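You operate a simulated robot arm through the tools that you are given. There is no shell and no other tool.

You are at the controls of a simulated robot arm. One attempt, no reset.

## Task
Mend the weak foil seal: sealer to 170, press again, rack the tube.
Fine: hold the lever 2 s once it is hot; no new foil; slide out again; purple rack.

The check looks at the end state, three seconds after you hand in, the way a careful person would. Anything else that was tipped, shoved, dropped, spilled or broken makes it a failure. Lids that push on must go on centred and level and be pressed home; caps that screw on are set level and turned clockwise until they are tight.

## Robot
A 7-joint arm with a two-finger gripper, fixed in place. Base frame: the origin is at the foot of the arm, x ahead of it, y to its left, z up; the work surface is at about z = 0.9. Readings come in m, rad, newtons and seconds.
With the tool pointing down near the work surface it reaches from about 0.34 to 0.72 m from the base axis. Its first joint turns from -1.152 to 1.152 rad. Payload 2.45 kg.
The tool frame sits at the grasp point between the pads (the TCP): z along the fingers, y along the line on which they close. The tips reach 0.026 m beyond it. Largest opening 0.096 m; the body of the gripper starts 0.069 m behind the TCP.
Orientation is told as [roll, pitch, yaw] about the base's x, y, z axes, in that order, counted from this pose: with the fingers straight down and closing along the base's y, the tool's x points along the base's -x, its y along +y and its z along -z.

## Interface
- The arm moves only by the tool servo_tool. Its argument "series" is a list that holds one entry, the list of rows, each a list of 6 numbers: the shift along the base's x, y, z in m, then the turn, a rotation vector about the base's x, y, z in rad. In form: [[[x, y, z, wx, wy, wz], ...]]. A call has 1 to 20 rows; each row is the pose to reach, as a shift and turn from the pose commanded when the call began. "gripper" is the closure, from 0 (fully open) to 1 (shut), set as the call begins (left out, the last holds). Each row takes 0.2 s and may step no farther than 0.05 m and 0.15 rad from the row before; otherwise, or with a gripper value out of range, the whole call is refused. A pose out of reach is approached as far as the arm can. The call stops where the force on the tool passes 80 N (or 10 N more than at its start, if that is more) or the arm is blocked; 0.2 s more then pass. The fingers move at their own pace and stop on an object; they squeeze with about 22 N. The grip force told is the motor's: it shows also when the fingers shut on nothing. Time passes only in rows, and 0.2 s behind the last, so rows that repeat a pose let the fingers close. The reply holds the time, the measured pose of the TCP, the force on the tool along the base axes, the opening and the grip force, in the units named above and with some noise, with the torque about the TCP (base axes, N m) and any sound that the robot's microphone picked up, and new pictures: "show" is both (left out), scene, wrist or none.
- Cameras (640 x 400 px; columns grow to the right, rows downward): "scene" is fixed at [0.1724, -0.3924, 1.4344]; the picture's right is [0.76, -0.65, 0.00], its down [-0.30, -0.35, -0.89] and it looks along [0.58, 0.67, -0.46] (base axes); focal length 256 px, centre (320, 200). "wrist" rides on the gripper at [0.082, 0.003, -0.098] in the tool frame; the picture's right is [-0.04, 1.00, 0.00], its down [-0.73, -0.03, -0.68] and it looks along [-0.68, -0.03, 0.73] (tool axes); focal length 256 px, centre (320, 200). There is no depth. A picture from a camera that has moved, and an enlarged one, comes with that camera's place and axes in the base frame and with its lens.
- close_up(camera, box): a new picture of the part [left, top, right, bottom] of that camera's present view, enlarged. No time passes.
- hand_in(): hands the job in; it is judged then, once.

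Nothing tells you positions but the pictures and the camera data. Unless the task says otherwise, let go and move clear before handing in.

The tools are called as a command line: name --argument value ..., lists and objects as JSON in quotes. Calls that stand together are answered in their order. servo_tool: Moves the arm, as the interface text tells. Its arguments: {"type":"object","properties":{"series":{"type":"array"},"gripper":{"type":"number"},"show":{"type":"string","enum":["both","scene","wrist","none"]}},"required":["series"]} The other tools are called the same way: close_up (camera, box) takes an enlarged picture of a part of a camera's view; hand_in () hands the job in.

At the start:

```text
clock: 0.0
tcp_pos: [0.3257, 0.1475, 1.3141]
tcp_rot: [-0.001, 0.002, 0.0]
contact_force: [-0.2, -0.6, 0.3]
moment: [-0.02, -0.06, -0.04]
finger_gap: 0.0959
grasp_force: 0.0
```

scene: 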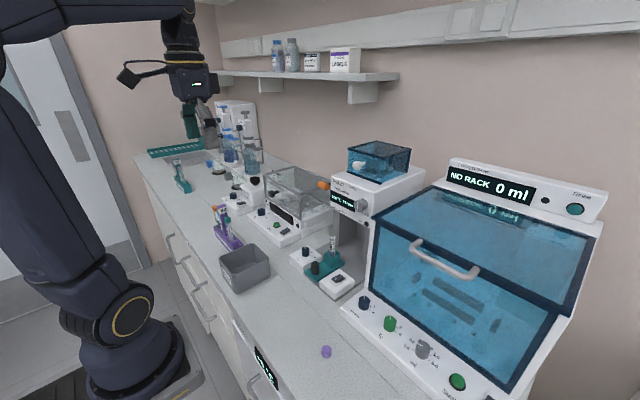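
wrist: 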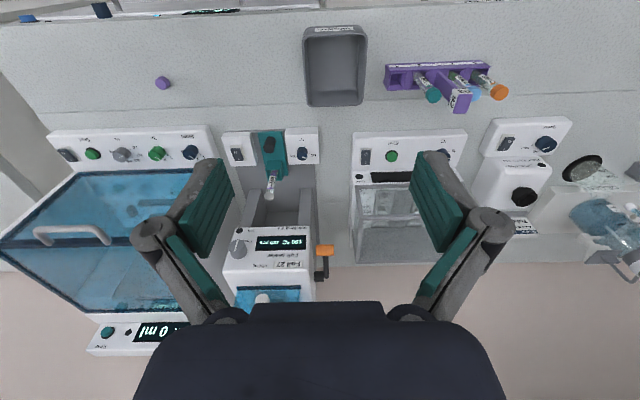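

I see a bench with a foil sealer in the middle (display reading about 150 °C, a teal sliding tray with a tube, an orange-tipped lever), a purple rack to its side, and other machines around. I'll take enlarged pictures before moving anything.

close_up --camera "scene" --box '[260, 130, 420, 310]'

close_up --camera "wrist" --box '[200, 110, 360, 320]'

close_up --camera "wrist" --box '[370, 40, 530, 140]'

close_up --camera "scene" --box '[180, 160, 280, 260]'

```text
2.22 times, centred on (340, 220) of scene
camera zoom: at [0.1724, -0.3924, 1.4344], right [0.76, -0.65, 0.0], down [-0.3, -0.35, -0.89], along [0.58, 0.67, -0.46], focal length 570 px, centre (276, 156)
```

zoom: 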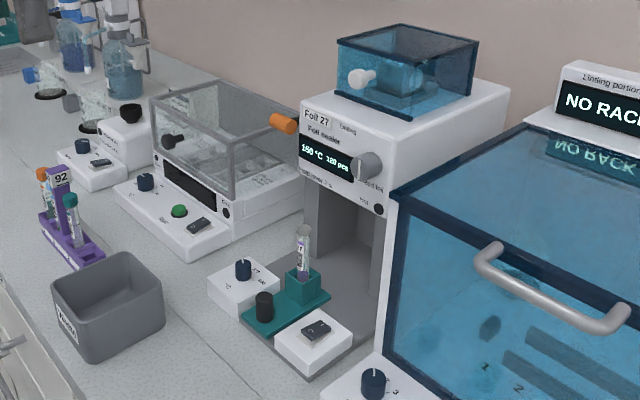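

```text
1.90 times, centred on (280, 215) of wrist
camera zoom: at [0.2437, 0.1515, 1.4118], right [0.04, 1.0, 0.0], down [0.73, -0.03, 0.68], along [0.68, -0.03, -0.73], focal length 488 px, centre (396, 171)
```

zoom: 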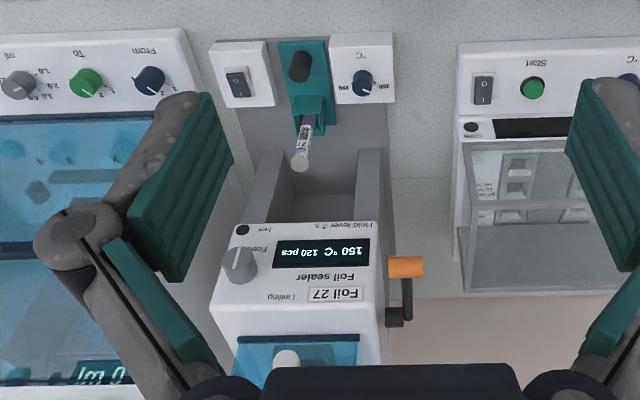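

```text
4.00 times, centred on (450, 90) of wrist
camera zoom: at [0.2437, 0.1515, 1.4118], right [0.04, 1.0, 0.0], down [0.73, -0.03, 0.68], along [0.68, -0.03, -0.73], focal length 1024 px, centre (-200, 640)
```

zoom: 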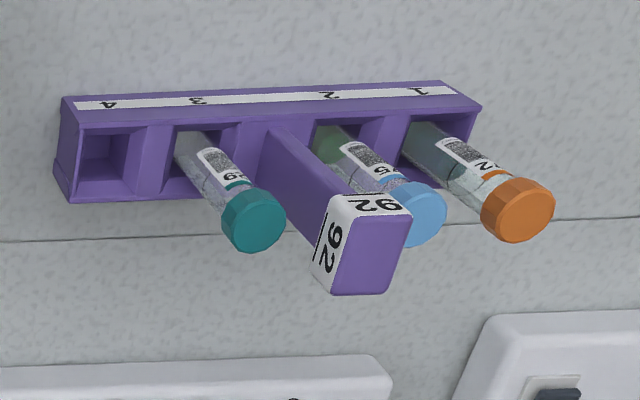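

```text
4.00 times, centred on (230, 210) of scene
camera zoom: at [0.1724, -0.3924, 1.4344], right [0.76, -0.65, 0.0], down [-0.3, -0.35, -0.89], along [0.58, 0.67, -0.46], focal length 1026 px, centre (680, 160)
```

zoom: 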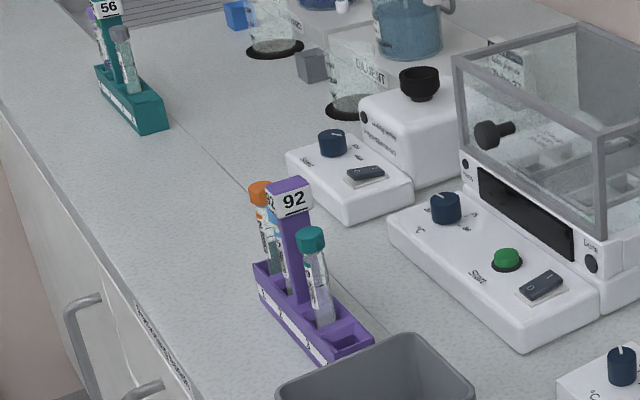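

The tube sits in the teal slide (currently out), the temperature knob is on the sealer's right-hand front panel, and the purple rack "92" has its slot 4 free. I'll look closer at the sealer's knob, the displays and the lever.

close_up --camera "wrist" --box '[215, 120, 325, 200]'

close_up --camera "wrist" --box '[220, 210, 340, 300]'

close_up --camera "scene" --box '[285, 225, 365, 305]'

close_up --camera "scene" --box '[310, 165, 380, 225]'

```text
5.00 times, centred on (270, 160) of wrist
camera zoom: at [0.2437, 0.1515, 1.4118], right [0.04, 1.0, 0.0], down [0.73, -0.03, 0.68], along [0.68, -0.03, -0.73], focal length 1280 px, centre (570, 400)
```

zoom: 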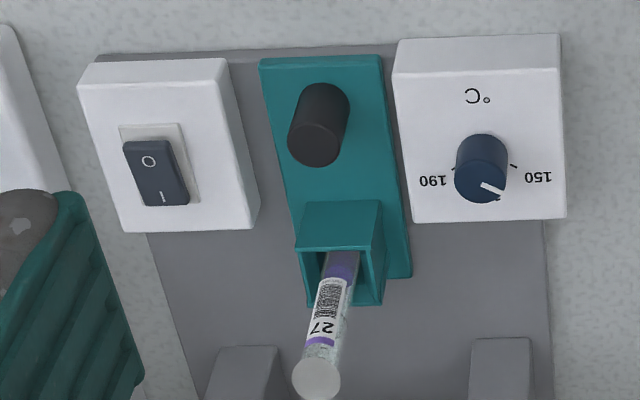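

```text
4.44 times, centred on (280, 255) of wrist
camera zoom: at [0.2437, 0.1515, 1.4118], right [0.04, 1.0, 0.0], down [0.73, -0.03, 0.68], along [0.68, -0.03, -0.73], focal length 1138 px, centre (498, -44)
```

zoom: 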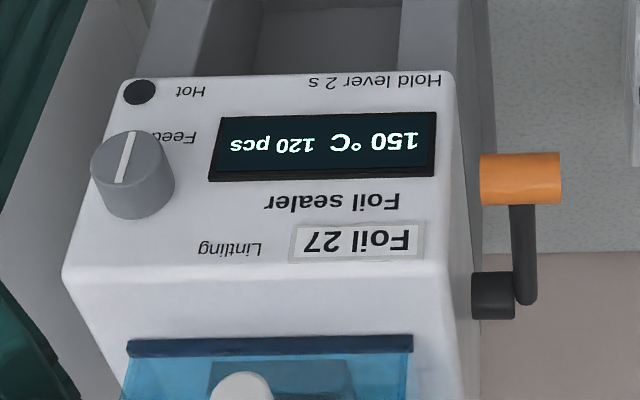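

```text
5.00 times, centred on (325, 265) of scene
camera zoom: at [0.1724, -0.3924, 1.4344], right [0.76, -0.65, 0.0], down [-0.3, -0.35, -0.89], along [0.58, 0.67, -0.46], focal length 1282 px, centre (295, -125)
```

zoom: 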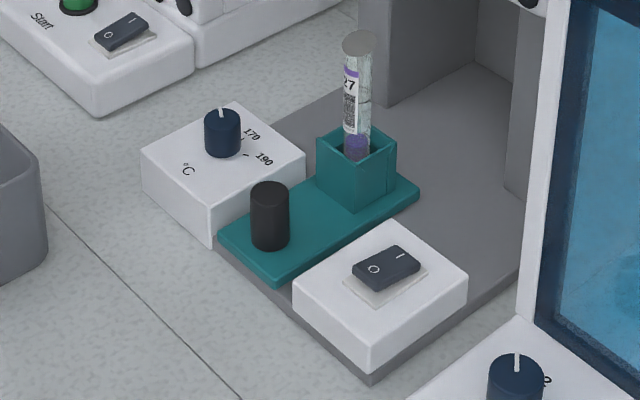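

```text
6.67 times, centred on (345, 195) of scene
camera zoom: at [0.1724, -0.3924, 1.4344], right [0.76, -0.65, 0.0], down [-0.3, -0.35, -0.89], along [0.58, 0.67, -0.46], focal length 1710 px, centre (153, 233)
```

zoom: 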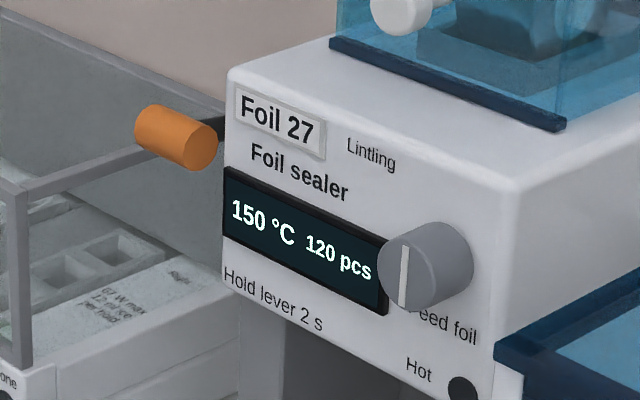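

The dial is pointing at 150 with 170 straight ahead (away from the robot), so I need a clockwise turn of about 57°. I'll move the arm above the front panel for a closer look.

servo_tool --series '[[[0.02, -0.015, -0.03, 0, 0, 0], [0.045, -0.03, -0.06, 0, 0, 0], [0.07, -0.045, -0.09, 0, 0, 0], [0.09, -0.06, -0.12, 0, 0, 0]]]' --gripper 0.0

```text
clock: 1.0
tcp_pos: [0.4138, 0.0872, 1.1925]
tcp_rot: [0.001, -0.001, -0.001]
contact_force: [0.2, -0.1, -0.6]
moment: [0.03, 0.03, 0.0]
finger_gap: 0.0958
grasp_force: 0.0
camera wrist: at [0.3317, 0.0916, 1.2914], right [0.04, 1.0, 0.0], down [0.73, -0.03, 0.68], along [0.68, -0.03, -0.73], focal length 256 px, centre (320, 200)
```

scene: 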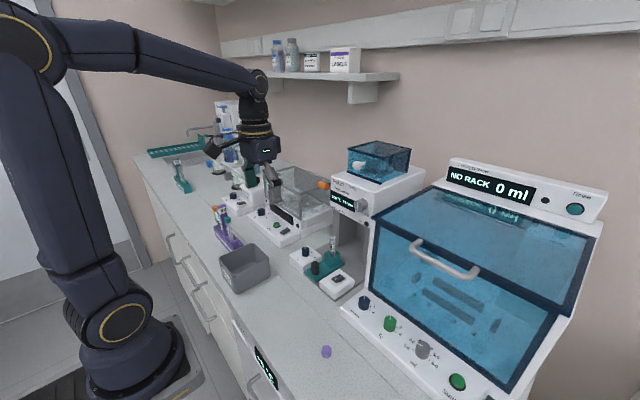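
wrist: 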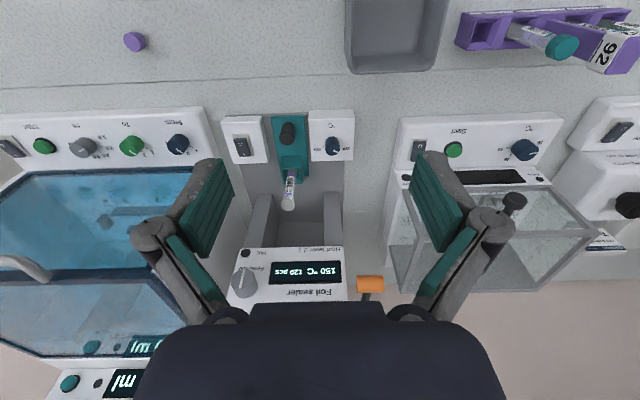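

close_up --camera "wrist" --box '[210, 95, 370, 215]'

close_up --camera "wrist" --box '[300, 105, 360, 165]'

close_up --camera "wrist" --box '[215, 105, 275, 165]'

close_up --camera "wrist" --box '[390, 110, 550, 200]'

```text
3.33 times, centred on (290, 155) of wrist
camera zoom: at [0.3317, 0.0916, 1.2914], right [0.04, 1.0, 0.0], down [0.73, -0.03, 0.68], along [0.68, -0.03, -0.73], focal length 853 px, centre (420, 350)
```

zoom: 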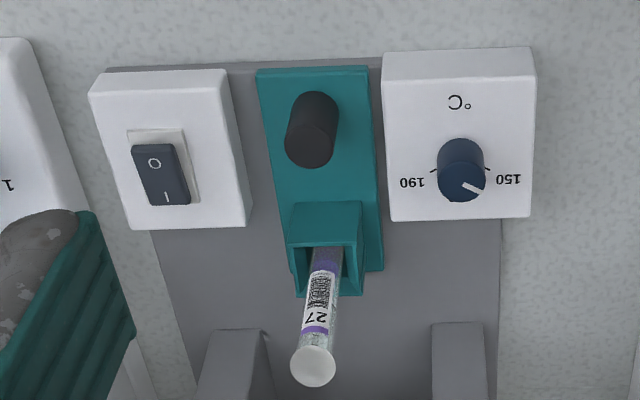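

```text
6.67 times, centred on (330, 135) of wrist
camera zoom: at [0.3317, 0.0916, 1.2914], right [0.04, 1.0, 0.0], down [0.73, -0.03, 0.68], along [0.68, -0.03, -0.73], focal length 1707 px, centre (253, 633)
```

zoom: 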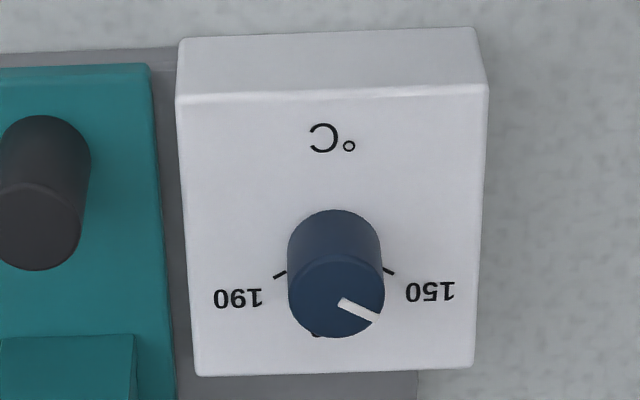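

```text
6.67 times, centred on (245, 135) of wrist
camera zoom: at [0.3317, 0.0916, 1.2914], right [0.04, 1.0, 0.0], down [0.73, -0.03, 0.68], along [0.68, -0.03, -0.73], focal length 1707 px, centre (820, 633)
```

zoom: 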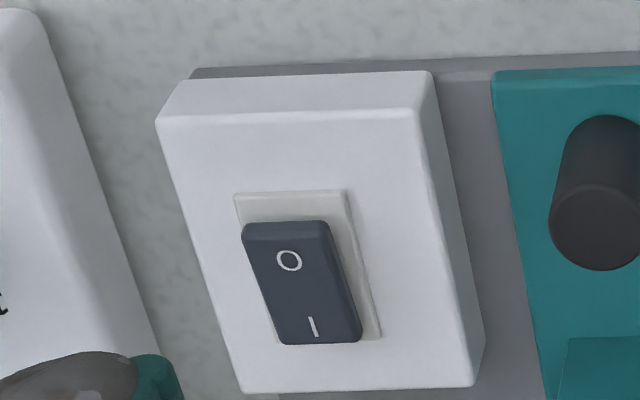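

```text
4.00 times, centred on (470, 155) of wrist
camera zoom: at [0.3317, 0.0916, 1.2914], right [0.04, 1.0, 0.0], down [0.73, -0.03, 0.68], along [0.68, -0.03, -0.73], focal length 1024 px, centre (-280, 380)
```

zoom: 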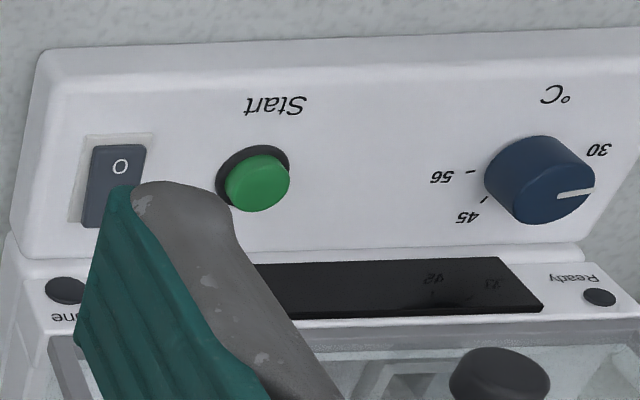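

The switch is on (display lit), and I place the temperature knob at about (0.539, 0.101), top z ≈ 0.957, diameter ≈ 22 mm. I'll move above it with a partly closed gripper and look again.

servo_tool --series '[[[0.03, 0.004, -0.03, 0, 0, 0], [0.065, 0.008, -0.06, 0, 0, 0], [0.1, 0.012, -0.09, 0, 0, 0], [0.125, 0.014, -0.125, 0, 0, 0], [0.125, 0.014, -0.17, 0, 0, 0], [0.125, 0.014, -0.175, 0, 0, 0]]]' --gripper 0.48

close_up --camera "wrist" --box '[200, 100, 440, 250]'

close_up --camera "scene" --box '[270, 170, 370, 300]'

```text
clock: 2.4
tcp_pos: [0.5387, 0.1008, 1.0171]
tcp_rot: [0.0, 0.0, -0.001]
contact_force: [-0.3, -0.3, -0.5]
moment: [0.0, 0.01, 0.0]
finger_gap: 0.0501
grasp_force: 0.0
camera wrist: at [0.458, 0.1054, 1.1155], right [0.04, 1.0, 0.0], down [0.73, -0.03, 0.68], along [0.68, -0.03, -0.73], focal length 256 px, centre (320, 200)
```

scene: 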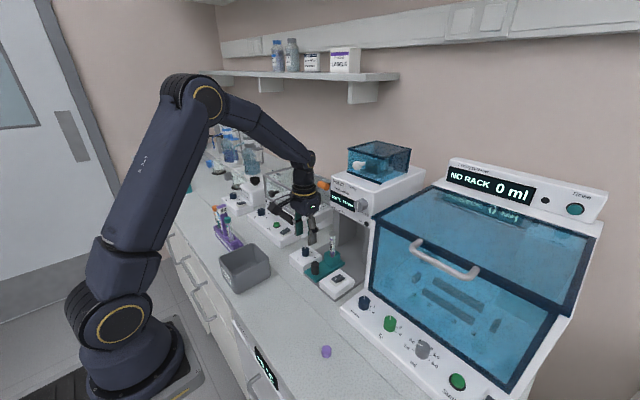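
wrist: 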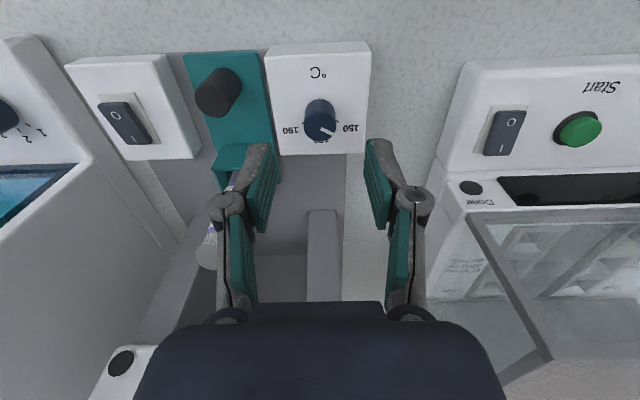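

```text
2.67 times, centred on (320, 175) of wrist
camera zoom: at [0.458, 0.1054, 1.1155], right [0.04, 1.0, 0.0], down [0.73, -0.03, 0.68], along [0.68, -0.03, -0.73], focal length 683 px, centre (320, 267)
```

zoom: 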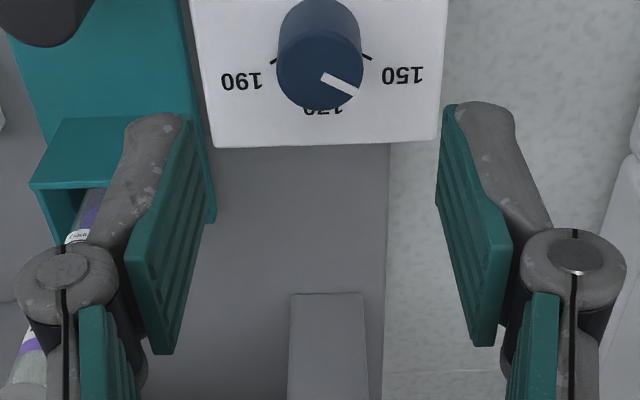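

```text
3.08 times, centred on (320, 235) of scene
camera zoom: at [0.1724, -0.3924, 1.4344], right [0.76, -0.65, 0.0], down [-0.3, -0.35, -0.89], along [0.58, 0.67, -0.46], focal length 789 px, centre (320, 92)
```

zoom: 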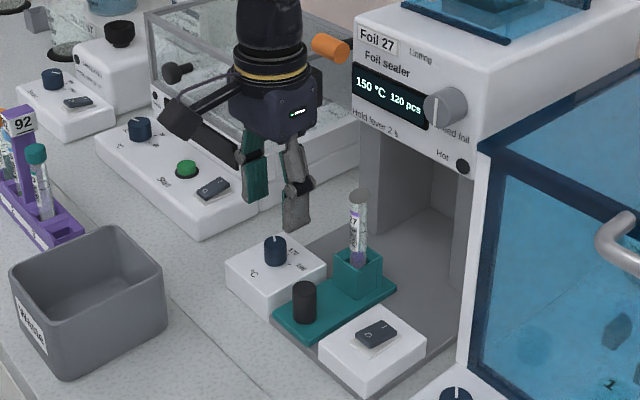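

The gripper straddles the knob nicely (knob centre ≈ (0.541, 0.1015)). I'll lower so the fingertips overlap the knob, watching force.

servo_tool --series '[[[0.002, 0.0005, -0.02, 0, 0, 0], [0.002, 0.0005, -0.036, 0, 0, 0], [0.002, 0.0005, -0.044, 0, 0, 0], [0.002, 0.0005, -0.044, 0, 0, 0]]]' --gripper 0.48

close_up --camera "scene" --box '[280, 215, 340, 275]'

close_up --camera "wrist" --box '[220, 60, 420, 200]'

```text
clock: 3.4
tcp_pos: [0.5416, 0.1023, 0.9742]
tcp_rot: [0.001, 0.001, 0.001]
contact_force: [-0.3, -0.3, -0.3]
moment: [0.04, 0.04, 0.0]
finger_gap: 0.0502
grasp_force: 0.0
camera wrist: at [0.4598, 0.1059, 1.0718], right [0.04, 1.0, 0.0], down [0.73, -0.03, 0.68], along [0.68, -0.03, -0.73], focal length 256 px, centre (320, 200)
```

scene: 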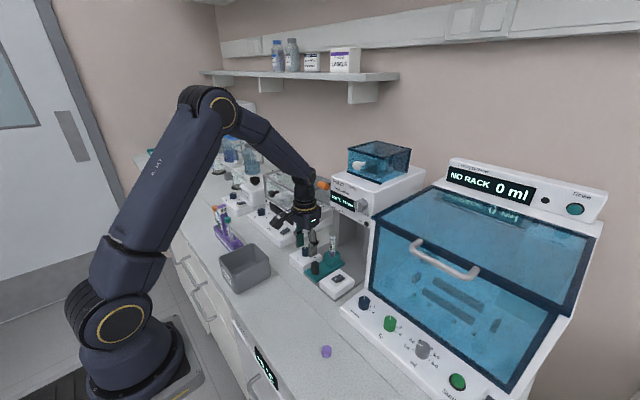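
wrist: 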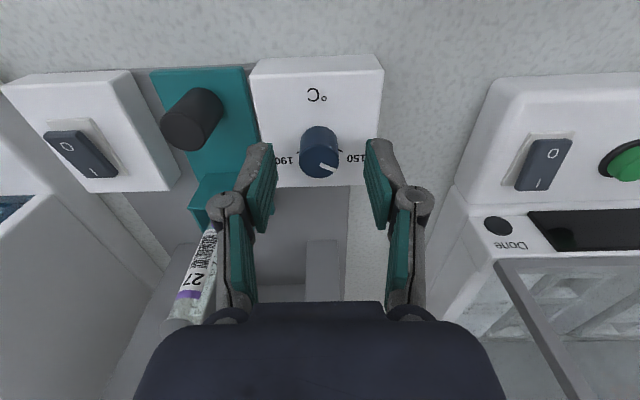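

```text
6.67 times, centred on (310, 245) of scene
camera zoom: at [0.1724, -0.3924, 1.4344], right [0.76, -0.65, 0.0], down [-0.3, -0.35, -0.89], along [0.58, 0.67, -0.46], focal length 1710 px, centre (387, -100)
```

zoom: 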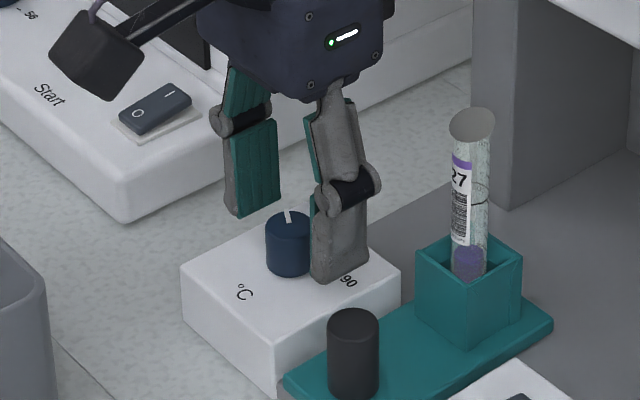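

```text
2.86 times, centred on (320, 130) of wrist
camera zoom: at [0.4598, 0.1059, 1.0718], right [0.04, 1.0, 0.0], down [0.73, -0.03, 0.68], along [0.68, -0.03, -0.73], focal length 731 px, centre (320, 400)
```

zoom: 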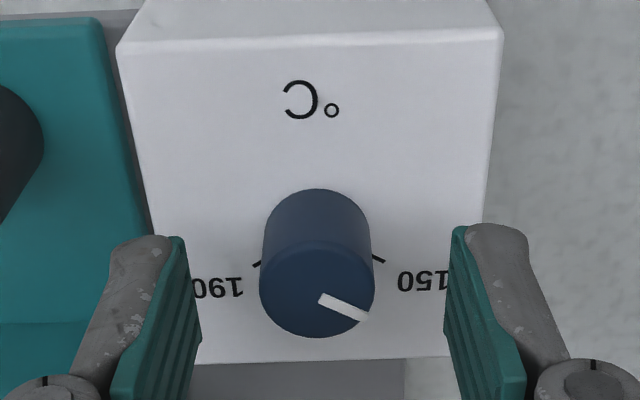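

The fingertips are beside the knob with no contact; panel top is ≈ 0.938, so I can go 4 mm lower, then close on the knob.

servo_tool --series '[[[-0.001, 0, -0.004, 0, 0, 0], [-0.001, 0, -0.004, 0, 0, 0]]]' --gripper 0.48 --show "none"

servo_tool --series '[[[0, 0, 0, 0, 0, 0], [0, 0, 0, 0, 0, 0], [0, 0, 0, 0, 0, 0], [0, 0, 0, 0, 0, 0]]]' --gripper 1.0 --show "wrist"

```text
clock: 4.0
tcp_pos: [0.5402, 0.1019, 0.9702]
tcp_rot: [0.0, 0.0, -0.002]
contact_force: [-0.4, 0.0, -0.1]
moment: [0.0, 0.01, 0.03]
finger_gap: 0.0497
grasp_force: 0.0
```

```text
clock: 5.0
tcp_pos: [0.5403, 0.1019, 0.9699]
tcp_rot: [0.0, 0.0, 0.0]
contact_force: [-0.3, -0.4, -1.1]
moment: [-0.01, -0.08, 0.02]
finger_gap: 0.0215
grasp_force: 44.7
camera wrist: at [0.459, 0.1055, 1.068], right [0.04, 1.0, 0.0], down [0.73, -0.03, 0.68], along [0.68, -0.03, -0.73], focal length 256 px, centre (320, 200)
```

wrist: 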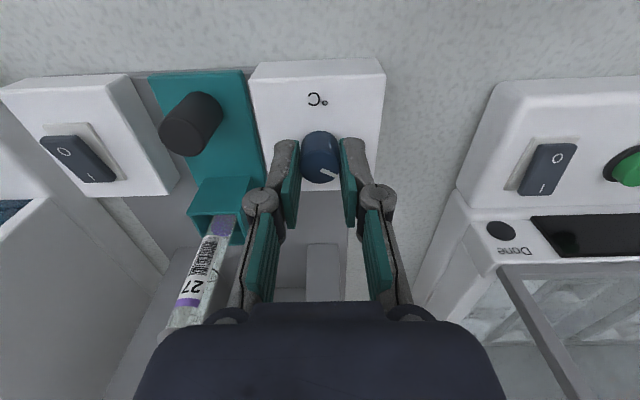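

Firm grip (gap 21.5 mm). The 150 and 190 ticks lie about ±60° from the 170 mark, so I'll turn clockwise ~1.0 rad and read the display.

servo_tool --series '[[[0, 0, 0, 0, 0, -0.12], [0, 0, 0, 0, 0, -0.24], [0, 0, 0, 0, 0, -0.36], [0, 0, 0, 0, 0, -0.48], [0, 0, 0, 0, 0, -0.6], [0, 0, 0, 0, 0, -0.72], [0, 0, 0, 0, 0, -0.84], [0, 0, 0, 0, 0, -0.95], [0, 0, 0, 0, 0, -1.03], [0, 0, 0, 0, 0, -1.03]]]' --show "both"

close_up --camera "scene" --box '[310, 165, 380, 225]'

close_up --camera "scene" --box '[270, 205, 340, 285]'

```text
clock: 7.2
tcp_pos: [0.5395, 0.0997, 0.9702]
tcp_rot: [-0.007, -0.001, -1.033]
contact_force: [-13.1, -26.6, -13.2]
moment: [-0.06, 0.62, 0.0]
finger_gap: 0.0218
grasp_force: 45.1
camera wrist: at [0.501, 0.1723, 1.068], right [0.88, 0.48, -0.01], down [0.35, -0.64, 0.68], along [0.32, -0.6, -0.73], focal length 256 px, centre (320, 200)
```

scene: 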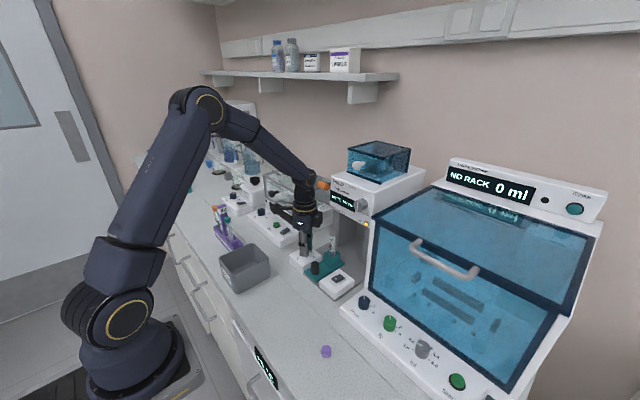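
wrist: 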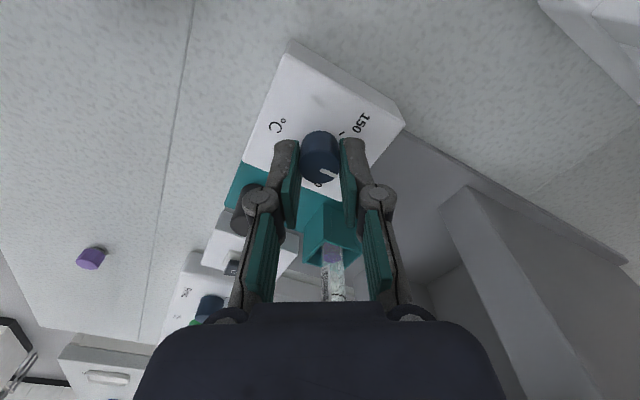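

```text
6.67 times, centred on (345, 195) of scene
camera zoom: at [0.1723, -0.3931, 1.4342], right [0.76, -0.65, 0.0], down [-0.3, -0.35, -0.89], along [0.58, 0.67, -0.46], focal length 1710 px, centre (153, 233)
```

zoom: 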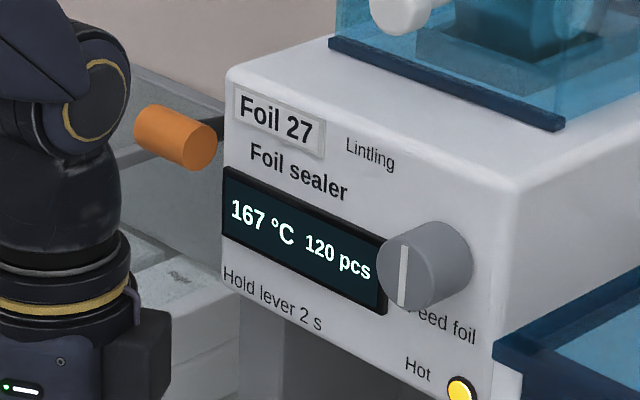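

```text
5.00 times, centred on (305, 245) of scene
camera zoom: at [0.1723, -0.3931, 1.4342], right [0.76, -0.65, 0.0], down [-0.3, -0.35, -0.89], along [0.58, 0.67, -0.46], focal length 1282 px, centre (395, -25)
```

zoom: 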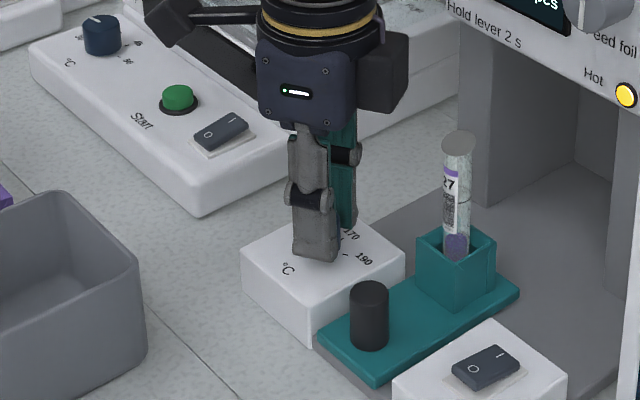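

Display shows 167 °C and the Hot lamp is now lit. I'll wait a moment to see whether it settles (heating) or whether the dial is short of 170.

servo_tool --series '[[[0, 0, 0, 0, 0, 0], [0, 0, 0, 0, 0, 0], [0, 0, 0, 0, 0, 0]]]' --show "none"

close_up --camera "scene" --box '[310, 165, 380, 225]'

close_up --camera "wrist" --box '[240, 90, 400, 220]'

```text
clock: 8.0
tcp_pos: [0.5399, 0.0995, 0.9698]
tcp_rot: [-0.008, -0.002, -1.029]
contact_force: [-13.3, -27.1, -13.6]
moment: [-0.47, 0.34, 0.07]
finger_gap: 0.0216
grasp_force: 45.6
```

```text
6.67 times, centred on (345, 195) of scene
camera zoom: at [0.1723, -0.393, 1.4342], right [0.76, -0.65, 0.0], down [-0.3, -0.35, -0.89], along [0.58, 0.67, -0.46], focal length 1710 px, centre (153, 233)
```

zoom: 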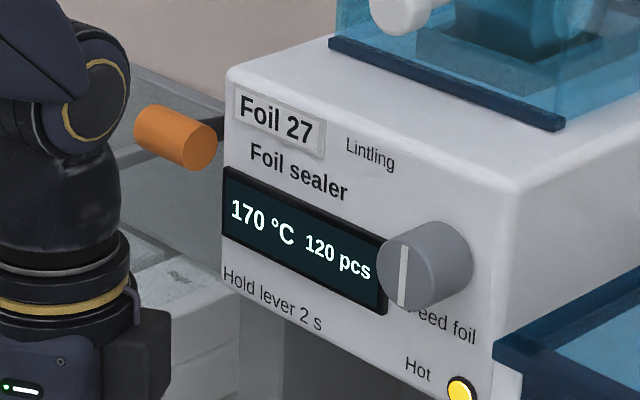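

```text
3.08 times, centred on (320, 155) of wrist
camera zoom: at [0.5008, 0.1723, 1.068], right [0.88, 0.48, -0.01], down [0.36, -0.64, 0.68], along [0.32, -0.6, -0.73], focal length 788 px, centre (320, 338)
```

zoom: 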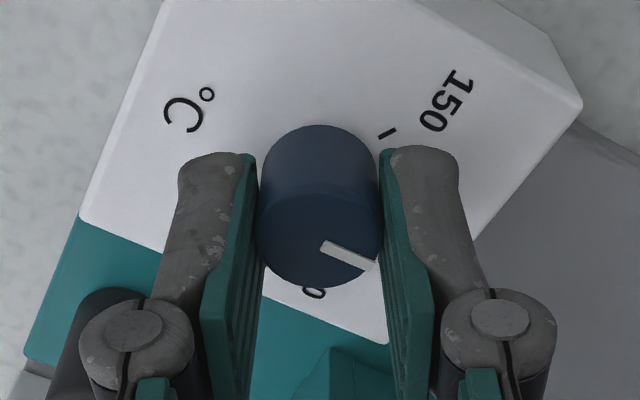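

It now reads 170 °C and may still be settling, so I'll wait a little more before releasing.

servo_tool --series '[[[0, 0, 0, 0, 0, 0], [0, 0, 0, 0, 0, 0], [0, 0, 0, 0, 0, 0], [0, 0, 0, 0, 0, 0], [0, 0, 0, 0, 0, 0]]]' --show "none"

close_up --camera "scene" --box '[310, 165, 380, 225]'

```text
clock: 9.2
tcp_pos: [0.539, 0.0996, 0.9702]
tcp_rot: [-0.007, -0.001, -1.031]
contact_force: [-13.5, -25.6, -13.4]
moment: [-0.65, 0.24, 0.09]
finger_gap: 0.0216
grasp_force: 45.0
```

```text
6.67 times, centred on (345, 195) of scene
camera zoom: at [0.1723, -0.393, 1.4342], right [0.76, -0.65, 0.0], down [-0.3, -0.35, -0.89], along [0.58, 0.67, -0.46], focal length 1710 px, centre (153, 233)
```

zoom: 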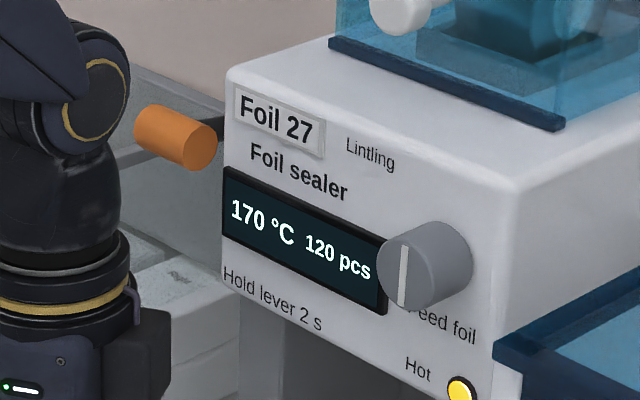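

It holds steady at 170 °C. I'll open the fingers slightly, then lift clear and check that the dial stayed.

servo_tool --series '[[[0, 0, 0, 0, 0, 0], [0, 0, 0, 0, 0, 0], [0, 0, 0, 0, 0, 0]]]' --gripper 0.48 --show "none"

servo_tool --series '[[[0, 0, 0.02, 0, 0, 0], [0, 0, 0.05, 0, 0, 0], [0, 0, 0.09, 0, 0, 0.1], [-0.02, 0, 0.12, 0, 0, 0.24], [-0.04, 0, 0.14, 0, 0, 0.38], [-0.06, 0, 0.16, 0, 0, 0.52], [-0.08, 0, 0.18, 0, 0, 0.66], [-0.1, 0, 0.2, 0, 0, 0.8], [-0.11, 0, 0.21, 0, 0, 0.92], [-0.12, 0, 0.22, 0, 0, 1.031]]]' --show "both"

close_up --camera "wrist" --box '[200, 90, 380, 220]'

close_up --camera "scene" --box '[310, 165, 380, 225]'

close_up --camera "wrist" --box '[230, 230, 400, 310]'

```text
clock: 10.0
tcp_pos: [0.5418, 0.1025, 0.9703]
tcp_rot: [0.001, 0.0, -1.028]
contact_force: [0.1, -0.4, -0.7]
moment: [0.02, -0.02, -0.01]
finger_gap: 0.0499
grasp_force: 0.2
```

```text
clock: 12.2
tcp_pos: [0.4193, 0.1017, 1.1908]
tcp_rot: [-0.001, 0.001, 0.004]
contact_force: [-0.3, 0.7, 0.4]
moment: [-0.01, 0.0, -0.01]
finger_gap: 0.0499
grasp_force: 0.0
camera wrist: at [0.3389, 0.1056, 1.2891], right [0.04, 1.0, 0.0], down [0.73, -0.03, 0.68], along [0.68, -0.03, -0.73], focal length 256 px, centre (320, 200)
```

scene: 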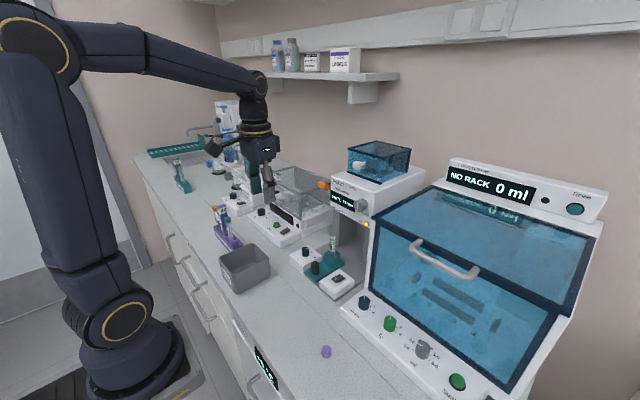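
wrist: 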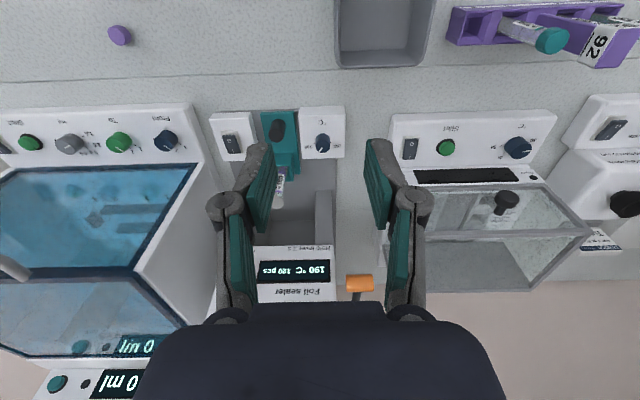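

```text
3.08 times, centred on (290, 155) of wrist
camera zoom: at [0.3389, 0.1056, 1.2891], right [0.04, 1.0, 0.0], down [0.73, -0.03, 0.68], along [0.68, -0.03, -0.73], focal length 788 px, centre (412, 338)
```

zoom: 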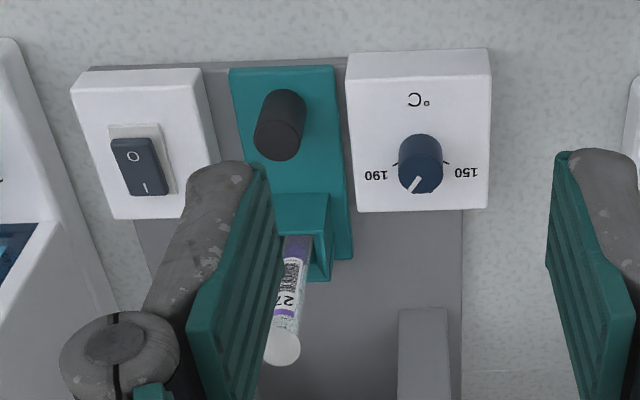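

```text
6.67 times, centred on (345, 195) of scene
camera zoom: at [0.1724, -0.3924, 1.4344], right [0.76, -0.65, 0.0], down [-0.3, -0.35, -0.89], along [0.58, 0.67, -0.46], focal length 1710 px, centre (153, 233)
```

zoom: 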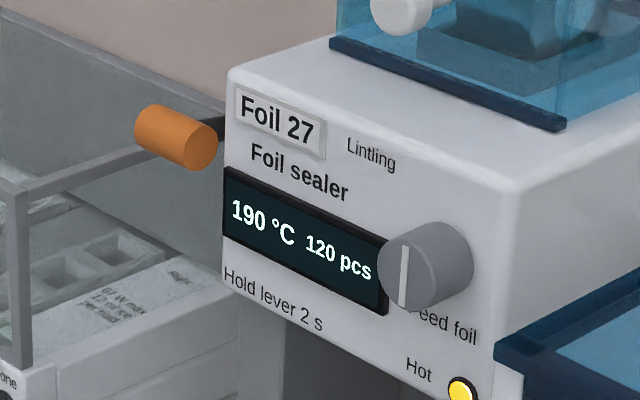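

```text
3.76 times, centred on (315, 270) of wrist
camera zoom: at [0.3389, 0.1056, 1.2891], right [0.04, 1.0, 0.0], down [0.73, -0.03, 0.68], along [0.68, -0.03, -0.73], focal length 964 px, centre (339, -64)
```

zoom: 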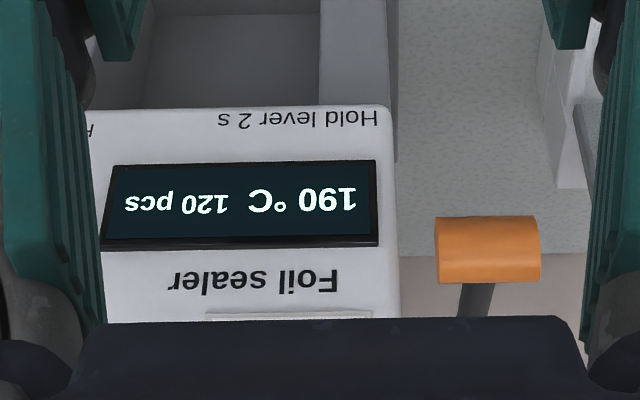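

On release the display went to 190 °C — the knob moved past 170 as I let go or as I lifted. I'll look at the knob closely to correct it.

close_up --camera "wrist" --box '[300, 105, 350, 165]'

close_up --camera "scene" --box '[285, 235, 325, 275]'

```text
6.67 times, centred on (325, 135) of wrist
camera zoom: at [0.3389, 0.1056, 1.2891], right [0.04, 1.0, 0.0], down [0.73, -0.03, 0.68], along [0.68, -0.03, -0.73], focal length 1707 px, centre (287, 633)
```

zoom: 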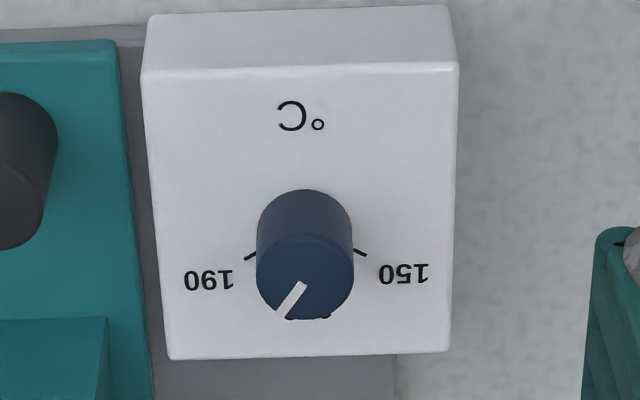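

```text
10.00 times, centred on (305, 255) of scene
camera zoom: at [0.1724, -0.3924, 1.4344], right [0.76, -0.65, 0.0], down [-0.3, -0.35, -0.89], along [0.58, 0.67, -0.46], focal length 2565 px, centre (470, -350)
```

zoom: 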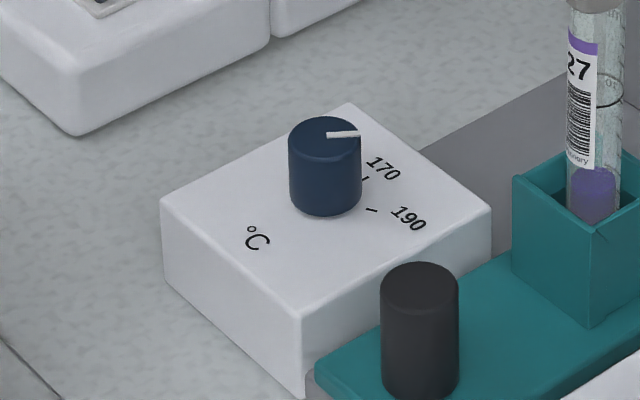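

The pointer sits about 32° past 170 (between 170 and 190). The side load at release dragged it, because my grip was ~3.5 mm off the knob axis. I'll regrip, centred at x ≈ 0.538, and turn it back ~32° so that I end at yaw 0.

servo_tool --series '[[[0.03, 0, -0.03, 0, 0, -0.12], [0.06, 0, -0.06, 0, 0, -0.24], [0.09, 0, -0.09, 0, 0, -0.36], [0.117, 0, -0.125, 0, 0, -0.48], [0.117, 0, -0.165, 0, 0, -0.56], [0.117, 0, -0.19, 0, 0, -0.56], [0.117, 0, -0.19, 0, 0, -0.56]]]' --gripper 0.48 --show "wrist"

close_up --camera "wrist" --box '[240, 80, 400, 200]'

close_up --camera "scene" --box '[280, 215, 340, 275]'

```text
clock: 13.8
tcp_pos: [0.5368, 0.103, 1.0001]
tcp_rot: [0.0, 0.0, -0.56]
contact_force: [0.2, 0.1, 0.9]
moment: [0.0, 0.01, 0.01]
finger_gap: 0.0498
grasp_force: 0.1
camera wrist: at [0.4697, 0.1496, 1.0991], right [0.56, 0.83, 0.0], down [0.61, -0.41, 0.68], along [0.56, -0.38, -0.73], focal length 256 px, centre (320, 200)
```

wrist: 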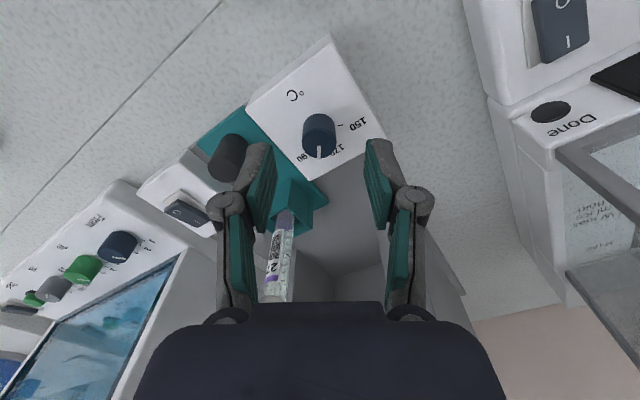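

```text
3.33 times, centred on (320, 140) of wrist
camera zoom: at [0.4697, 0.1496, 1.0991], right [0.56, 0.83, 0.0], down [0.61, -0.41, 0.68], along [0.56, -0.38, -0.73], focal length 853 px, centre (320, 400)
```

zoom: 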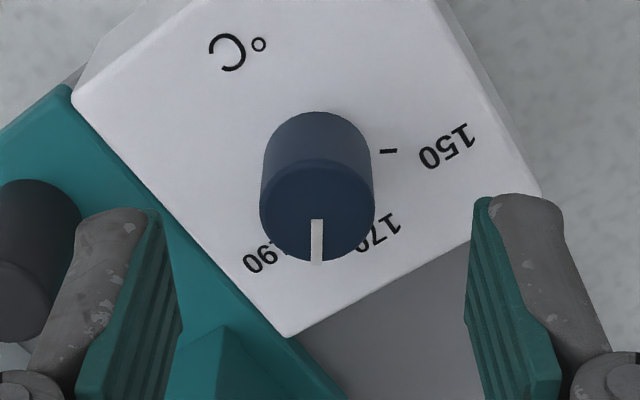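

```text
6.67 times, centred on (310, 245) of scene
camera zoom: at [0.1724, -0.3924, 1.4344], right [0.76, -0.65, 0.0], down [-0.3, -0.35, -0.89], along [0.58, 0.67, -0.46], focal length 1710 px, centre (387, -100)
```

zoom: 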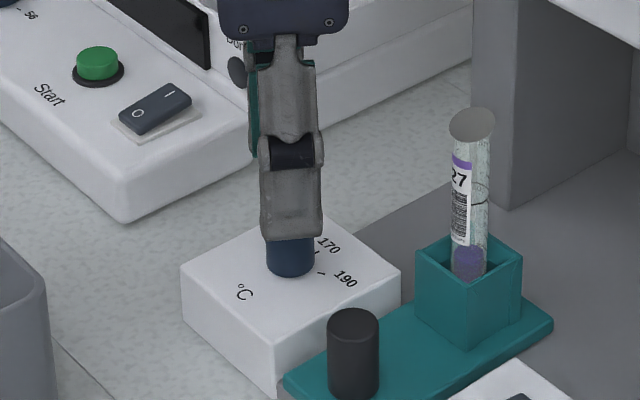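

The knob centre projects at ≈ (0.5375, 0.1025), matching my position. Now I'll lower, close, and turn back counter-clockwise ~0.57 rad.

servo_tool --series '[[[0, 0, -0.015, 0, 0, 0], [0, 0, -0.03, 0, 0, 0], [0, 0, -0.03, 0, 0, 0]]]' --gripper 0.48 --show "none"

servo_tool --series '[[[0, 0, 0, 0, 0, 0], [0, 0, 0, 0, 0, 0], [0, 0, 0, 0, 0, 0], [0, 0, 0, 0, 0, 0]]]' --gripper 1.0 --show "none"

close_up --camera "wrist" --box '[240, 90, 400, 210]'

```text
clock: 14.6
tcp_pos: [0.5376, 0.1024, 0.9717]
tcp_rot: [0.001, -0.001, -0.558]
contact_force: [0.4, -0.3, 0.1]
moment: [-0.02, -0.02, -0.01]
finger_gap: 0.0501
grasp_force: 0.0
```

```text
clock: 15.6
tcp_pos: [0.5369, 0.1028, 0.97]
tcp_rot: [0.0, 0.0, -0.559]
contact_force: [-1.3, -1.2, 0.3]
moment: [-0.02, 0.02, 0.03]
finger_gap: 0.0215
grasp_force: 45.4
```

```text
3.33 times, centred on (320, 150) of wrist
camera zoom: at [0.4701, 0.1486, 1.0691], right [0.56, 0.83, 0.0], down [0.61, -0.41, 0.68], along [0.56, -0.38, -0.73], focal length 853 px, centre (320, 367)
```

zoom: 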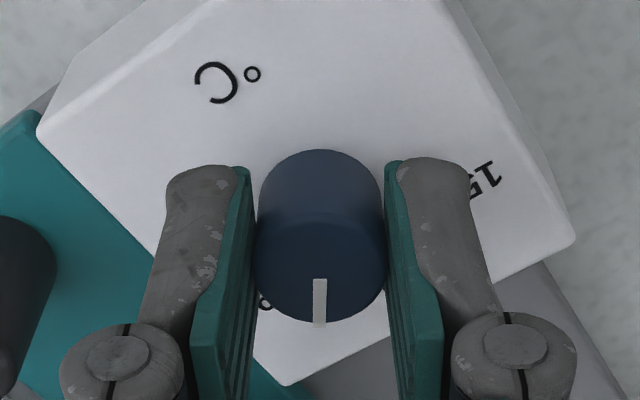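

Well centred now: almost no side force. I'll turn it back.

servo_tool --series '[[[0, 0, 0, 0, 0, 0.1], [0, 0, 0, 0, 0, 0.2], [0, 0, 0, 0, 0, 0.3], [0, 0, 0, 0, 0, 0.4], [0, 0, 0, 0, 0, 0.5], [0, 0, 0, 0, 0, 0.57], [0, 0, 0, 0, 0, 0.57], [0, 0, 0, 0, 0, 0.57], [0, 0, 0, 0, 0, 0.57]]]' --show "none"

close_up --camera "wrist" --box '[240, 90, 400, 210]'

close_up --camera "scene" --box '[310, 165, 380, 225]'

```text
clock: 17.6
tcp_pos: [0.5382, 0.1022, 0.9707]
tcp_rot: [0.0, 0.002, 0.011]
contact_force: [-10.7, -9.4, 4.1]
moment: [-0.23, 0.65, 0.01]
finger_gap: 0.0213
grasp_force: 44.9
```

```text
3.33 times, centred on (320, 150) of wrist
camera zoom: at [0.456, 0.1047, 1.0692], right [0.03, 1.0, 0.0], down [0.73, -0.02, 0.68], along [0.68, -0.02, -0.74], focal length 853 px, centre (320, 367)
```

zoom: 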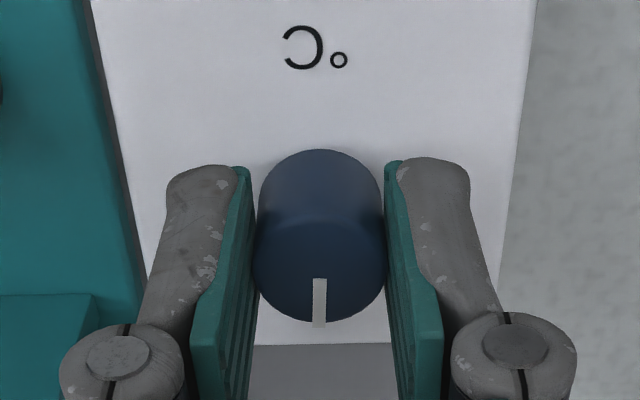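

```text
6.67 times, centred on (345, 195) of scene
camera zoom: at [0.172, -0.3926, 1.4344], right [0.76, -0.65, 0.0], down [-0.3, -0.35, -0.89], along [0.58, 0.67, -0.46], focal length 1710 px, centre (153, 233)
```

zoom: 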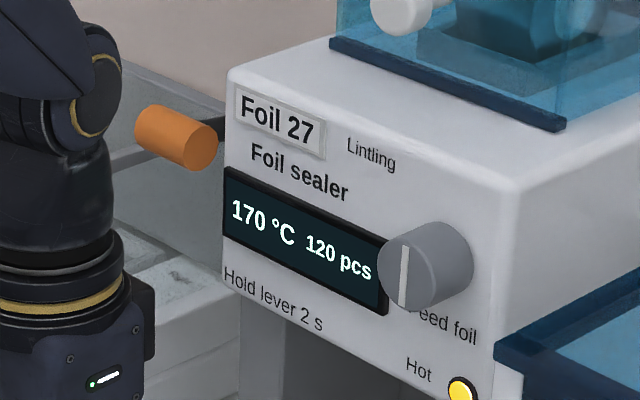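

170 °C with the pointer straight at 170. A residual side load (−10.7, −9.4 N) remains; I'll unload it with a small shift before releasing.

servo_tool --series '[[[-0.001, -0.0005, 0, 0, 0, 0], [-0.002, -0.001, 0.0004, 0, 0, 0], [-0.002, -0.001, 0.0004, 0, 0, 0]]]' --show "none"

```text
clock: 18.4
tcp_pos: [0.5363, 0.1024, 0.971]
tcp_rot: [0.001, -0.004, 0.013]
contact_force: [1.3, -2.9, -4.5]
moment: [-0.05, 0.06, 0.03]
finger_gap: 0.0218
grasp_force: 44.9
```

servo_tool --series '[[[0, -0.0004, -0.0003, 0, 0, 0], [0, -0.0004, -0.0003, 0, 0, 0]]]' --show "none"

servo_tool --series '[[[0, 0, 0, 0, 0, 0], [0, 0, 0, 0, 0, 0], [0, 0, 0, 0, 0, 0]]]' --gripper 0.5 --show "none"

close_up --camera "wrist" --box '[240, 90, 400, 210]'

close_up --camera "scene" --box '[310, 165, 380, 225]'

```text
clock: 19.0
tcp_pos: [0.5382, 0.102, 0.9707]
tcp_rot: [0.0, -0.004, 0.012]
contact_force: [5.4, 1.7, -6.9]
moment: [0.06, -0.76, 0.0]
finger_gap: 0.0216
grasp_force: 45.0
```

```text
clock: 19.8
tcp_pos: [0.5357, 0.101, 0.9711]
tcp_rot: [0.0, 0.0, 0.011]
contact_force: [-1.1, -0.2, -0.2]
moment: [0.01, 0.0, 0.01]
finger_gap: 0.0481
grasp_force: 0.1
```

```text
3.33 times, centred on (320, 150) of wrist
camera zoom: at [0.4549, 0.1038, 1.0689], right [0.03, 1.0, 0.0], down [0.73, -0.02, 0.68], along [0.68, -0.02, -0.73], focal length 853 px, centre (320, 367)
```

zoom: 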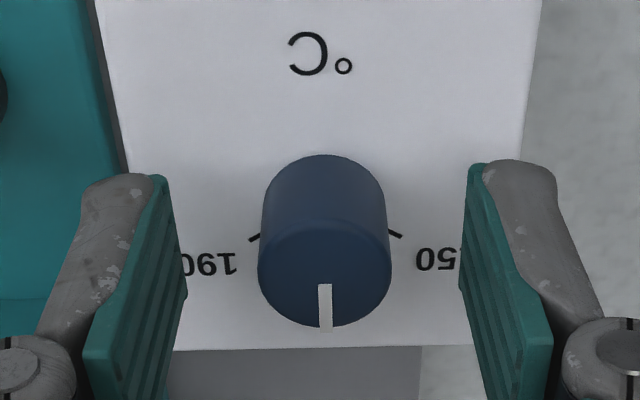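

```text
6.67 times, centred on (345, 195) of scene
camera zoom: at [0.1724, -0.3924, 1.4344], right [0.76, -0.65, 0.0], down [-0.3, -0.35, -0.89], along [0.58, 0.67, -0.46], focal length 1710 px, centre (153, 233)
```

zoom: 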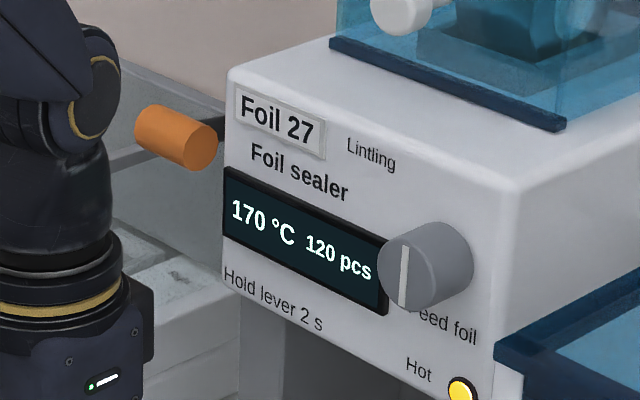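

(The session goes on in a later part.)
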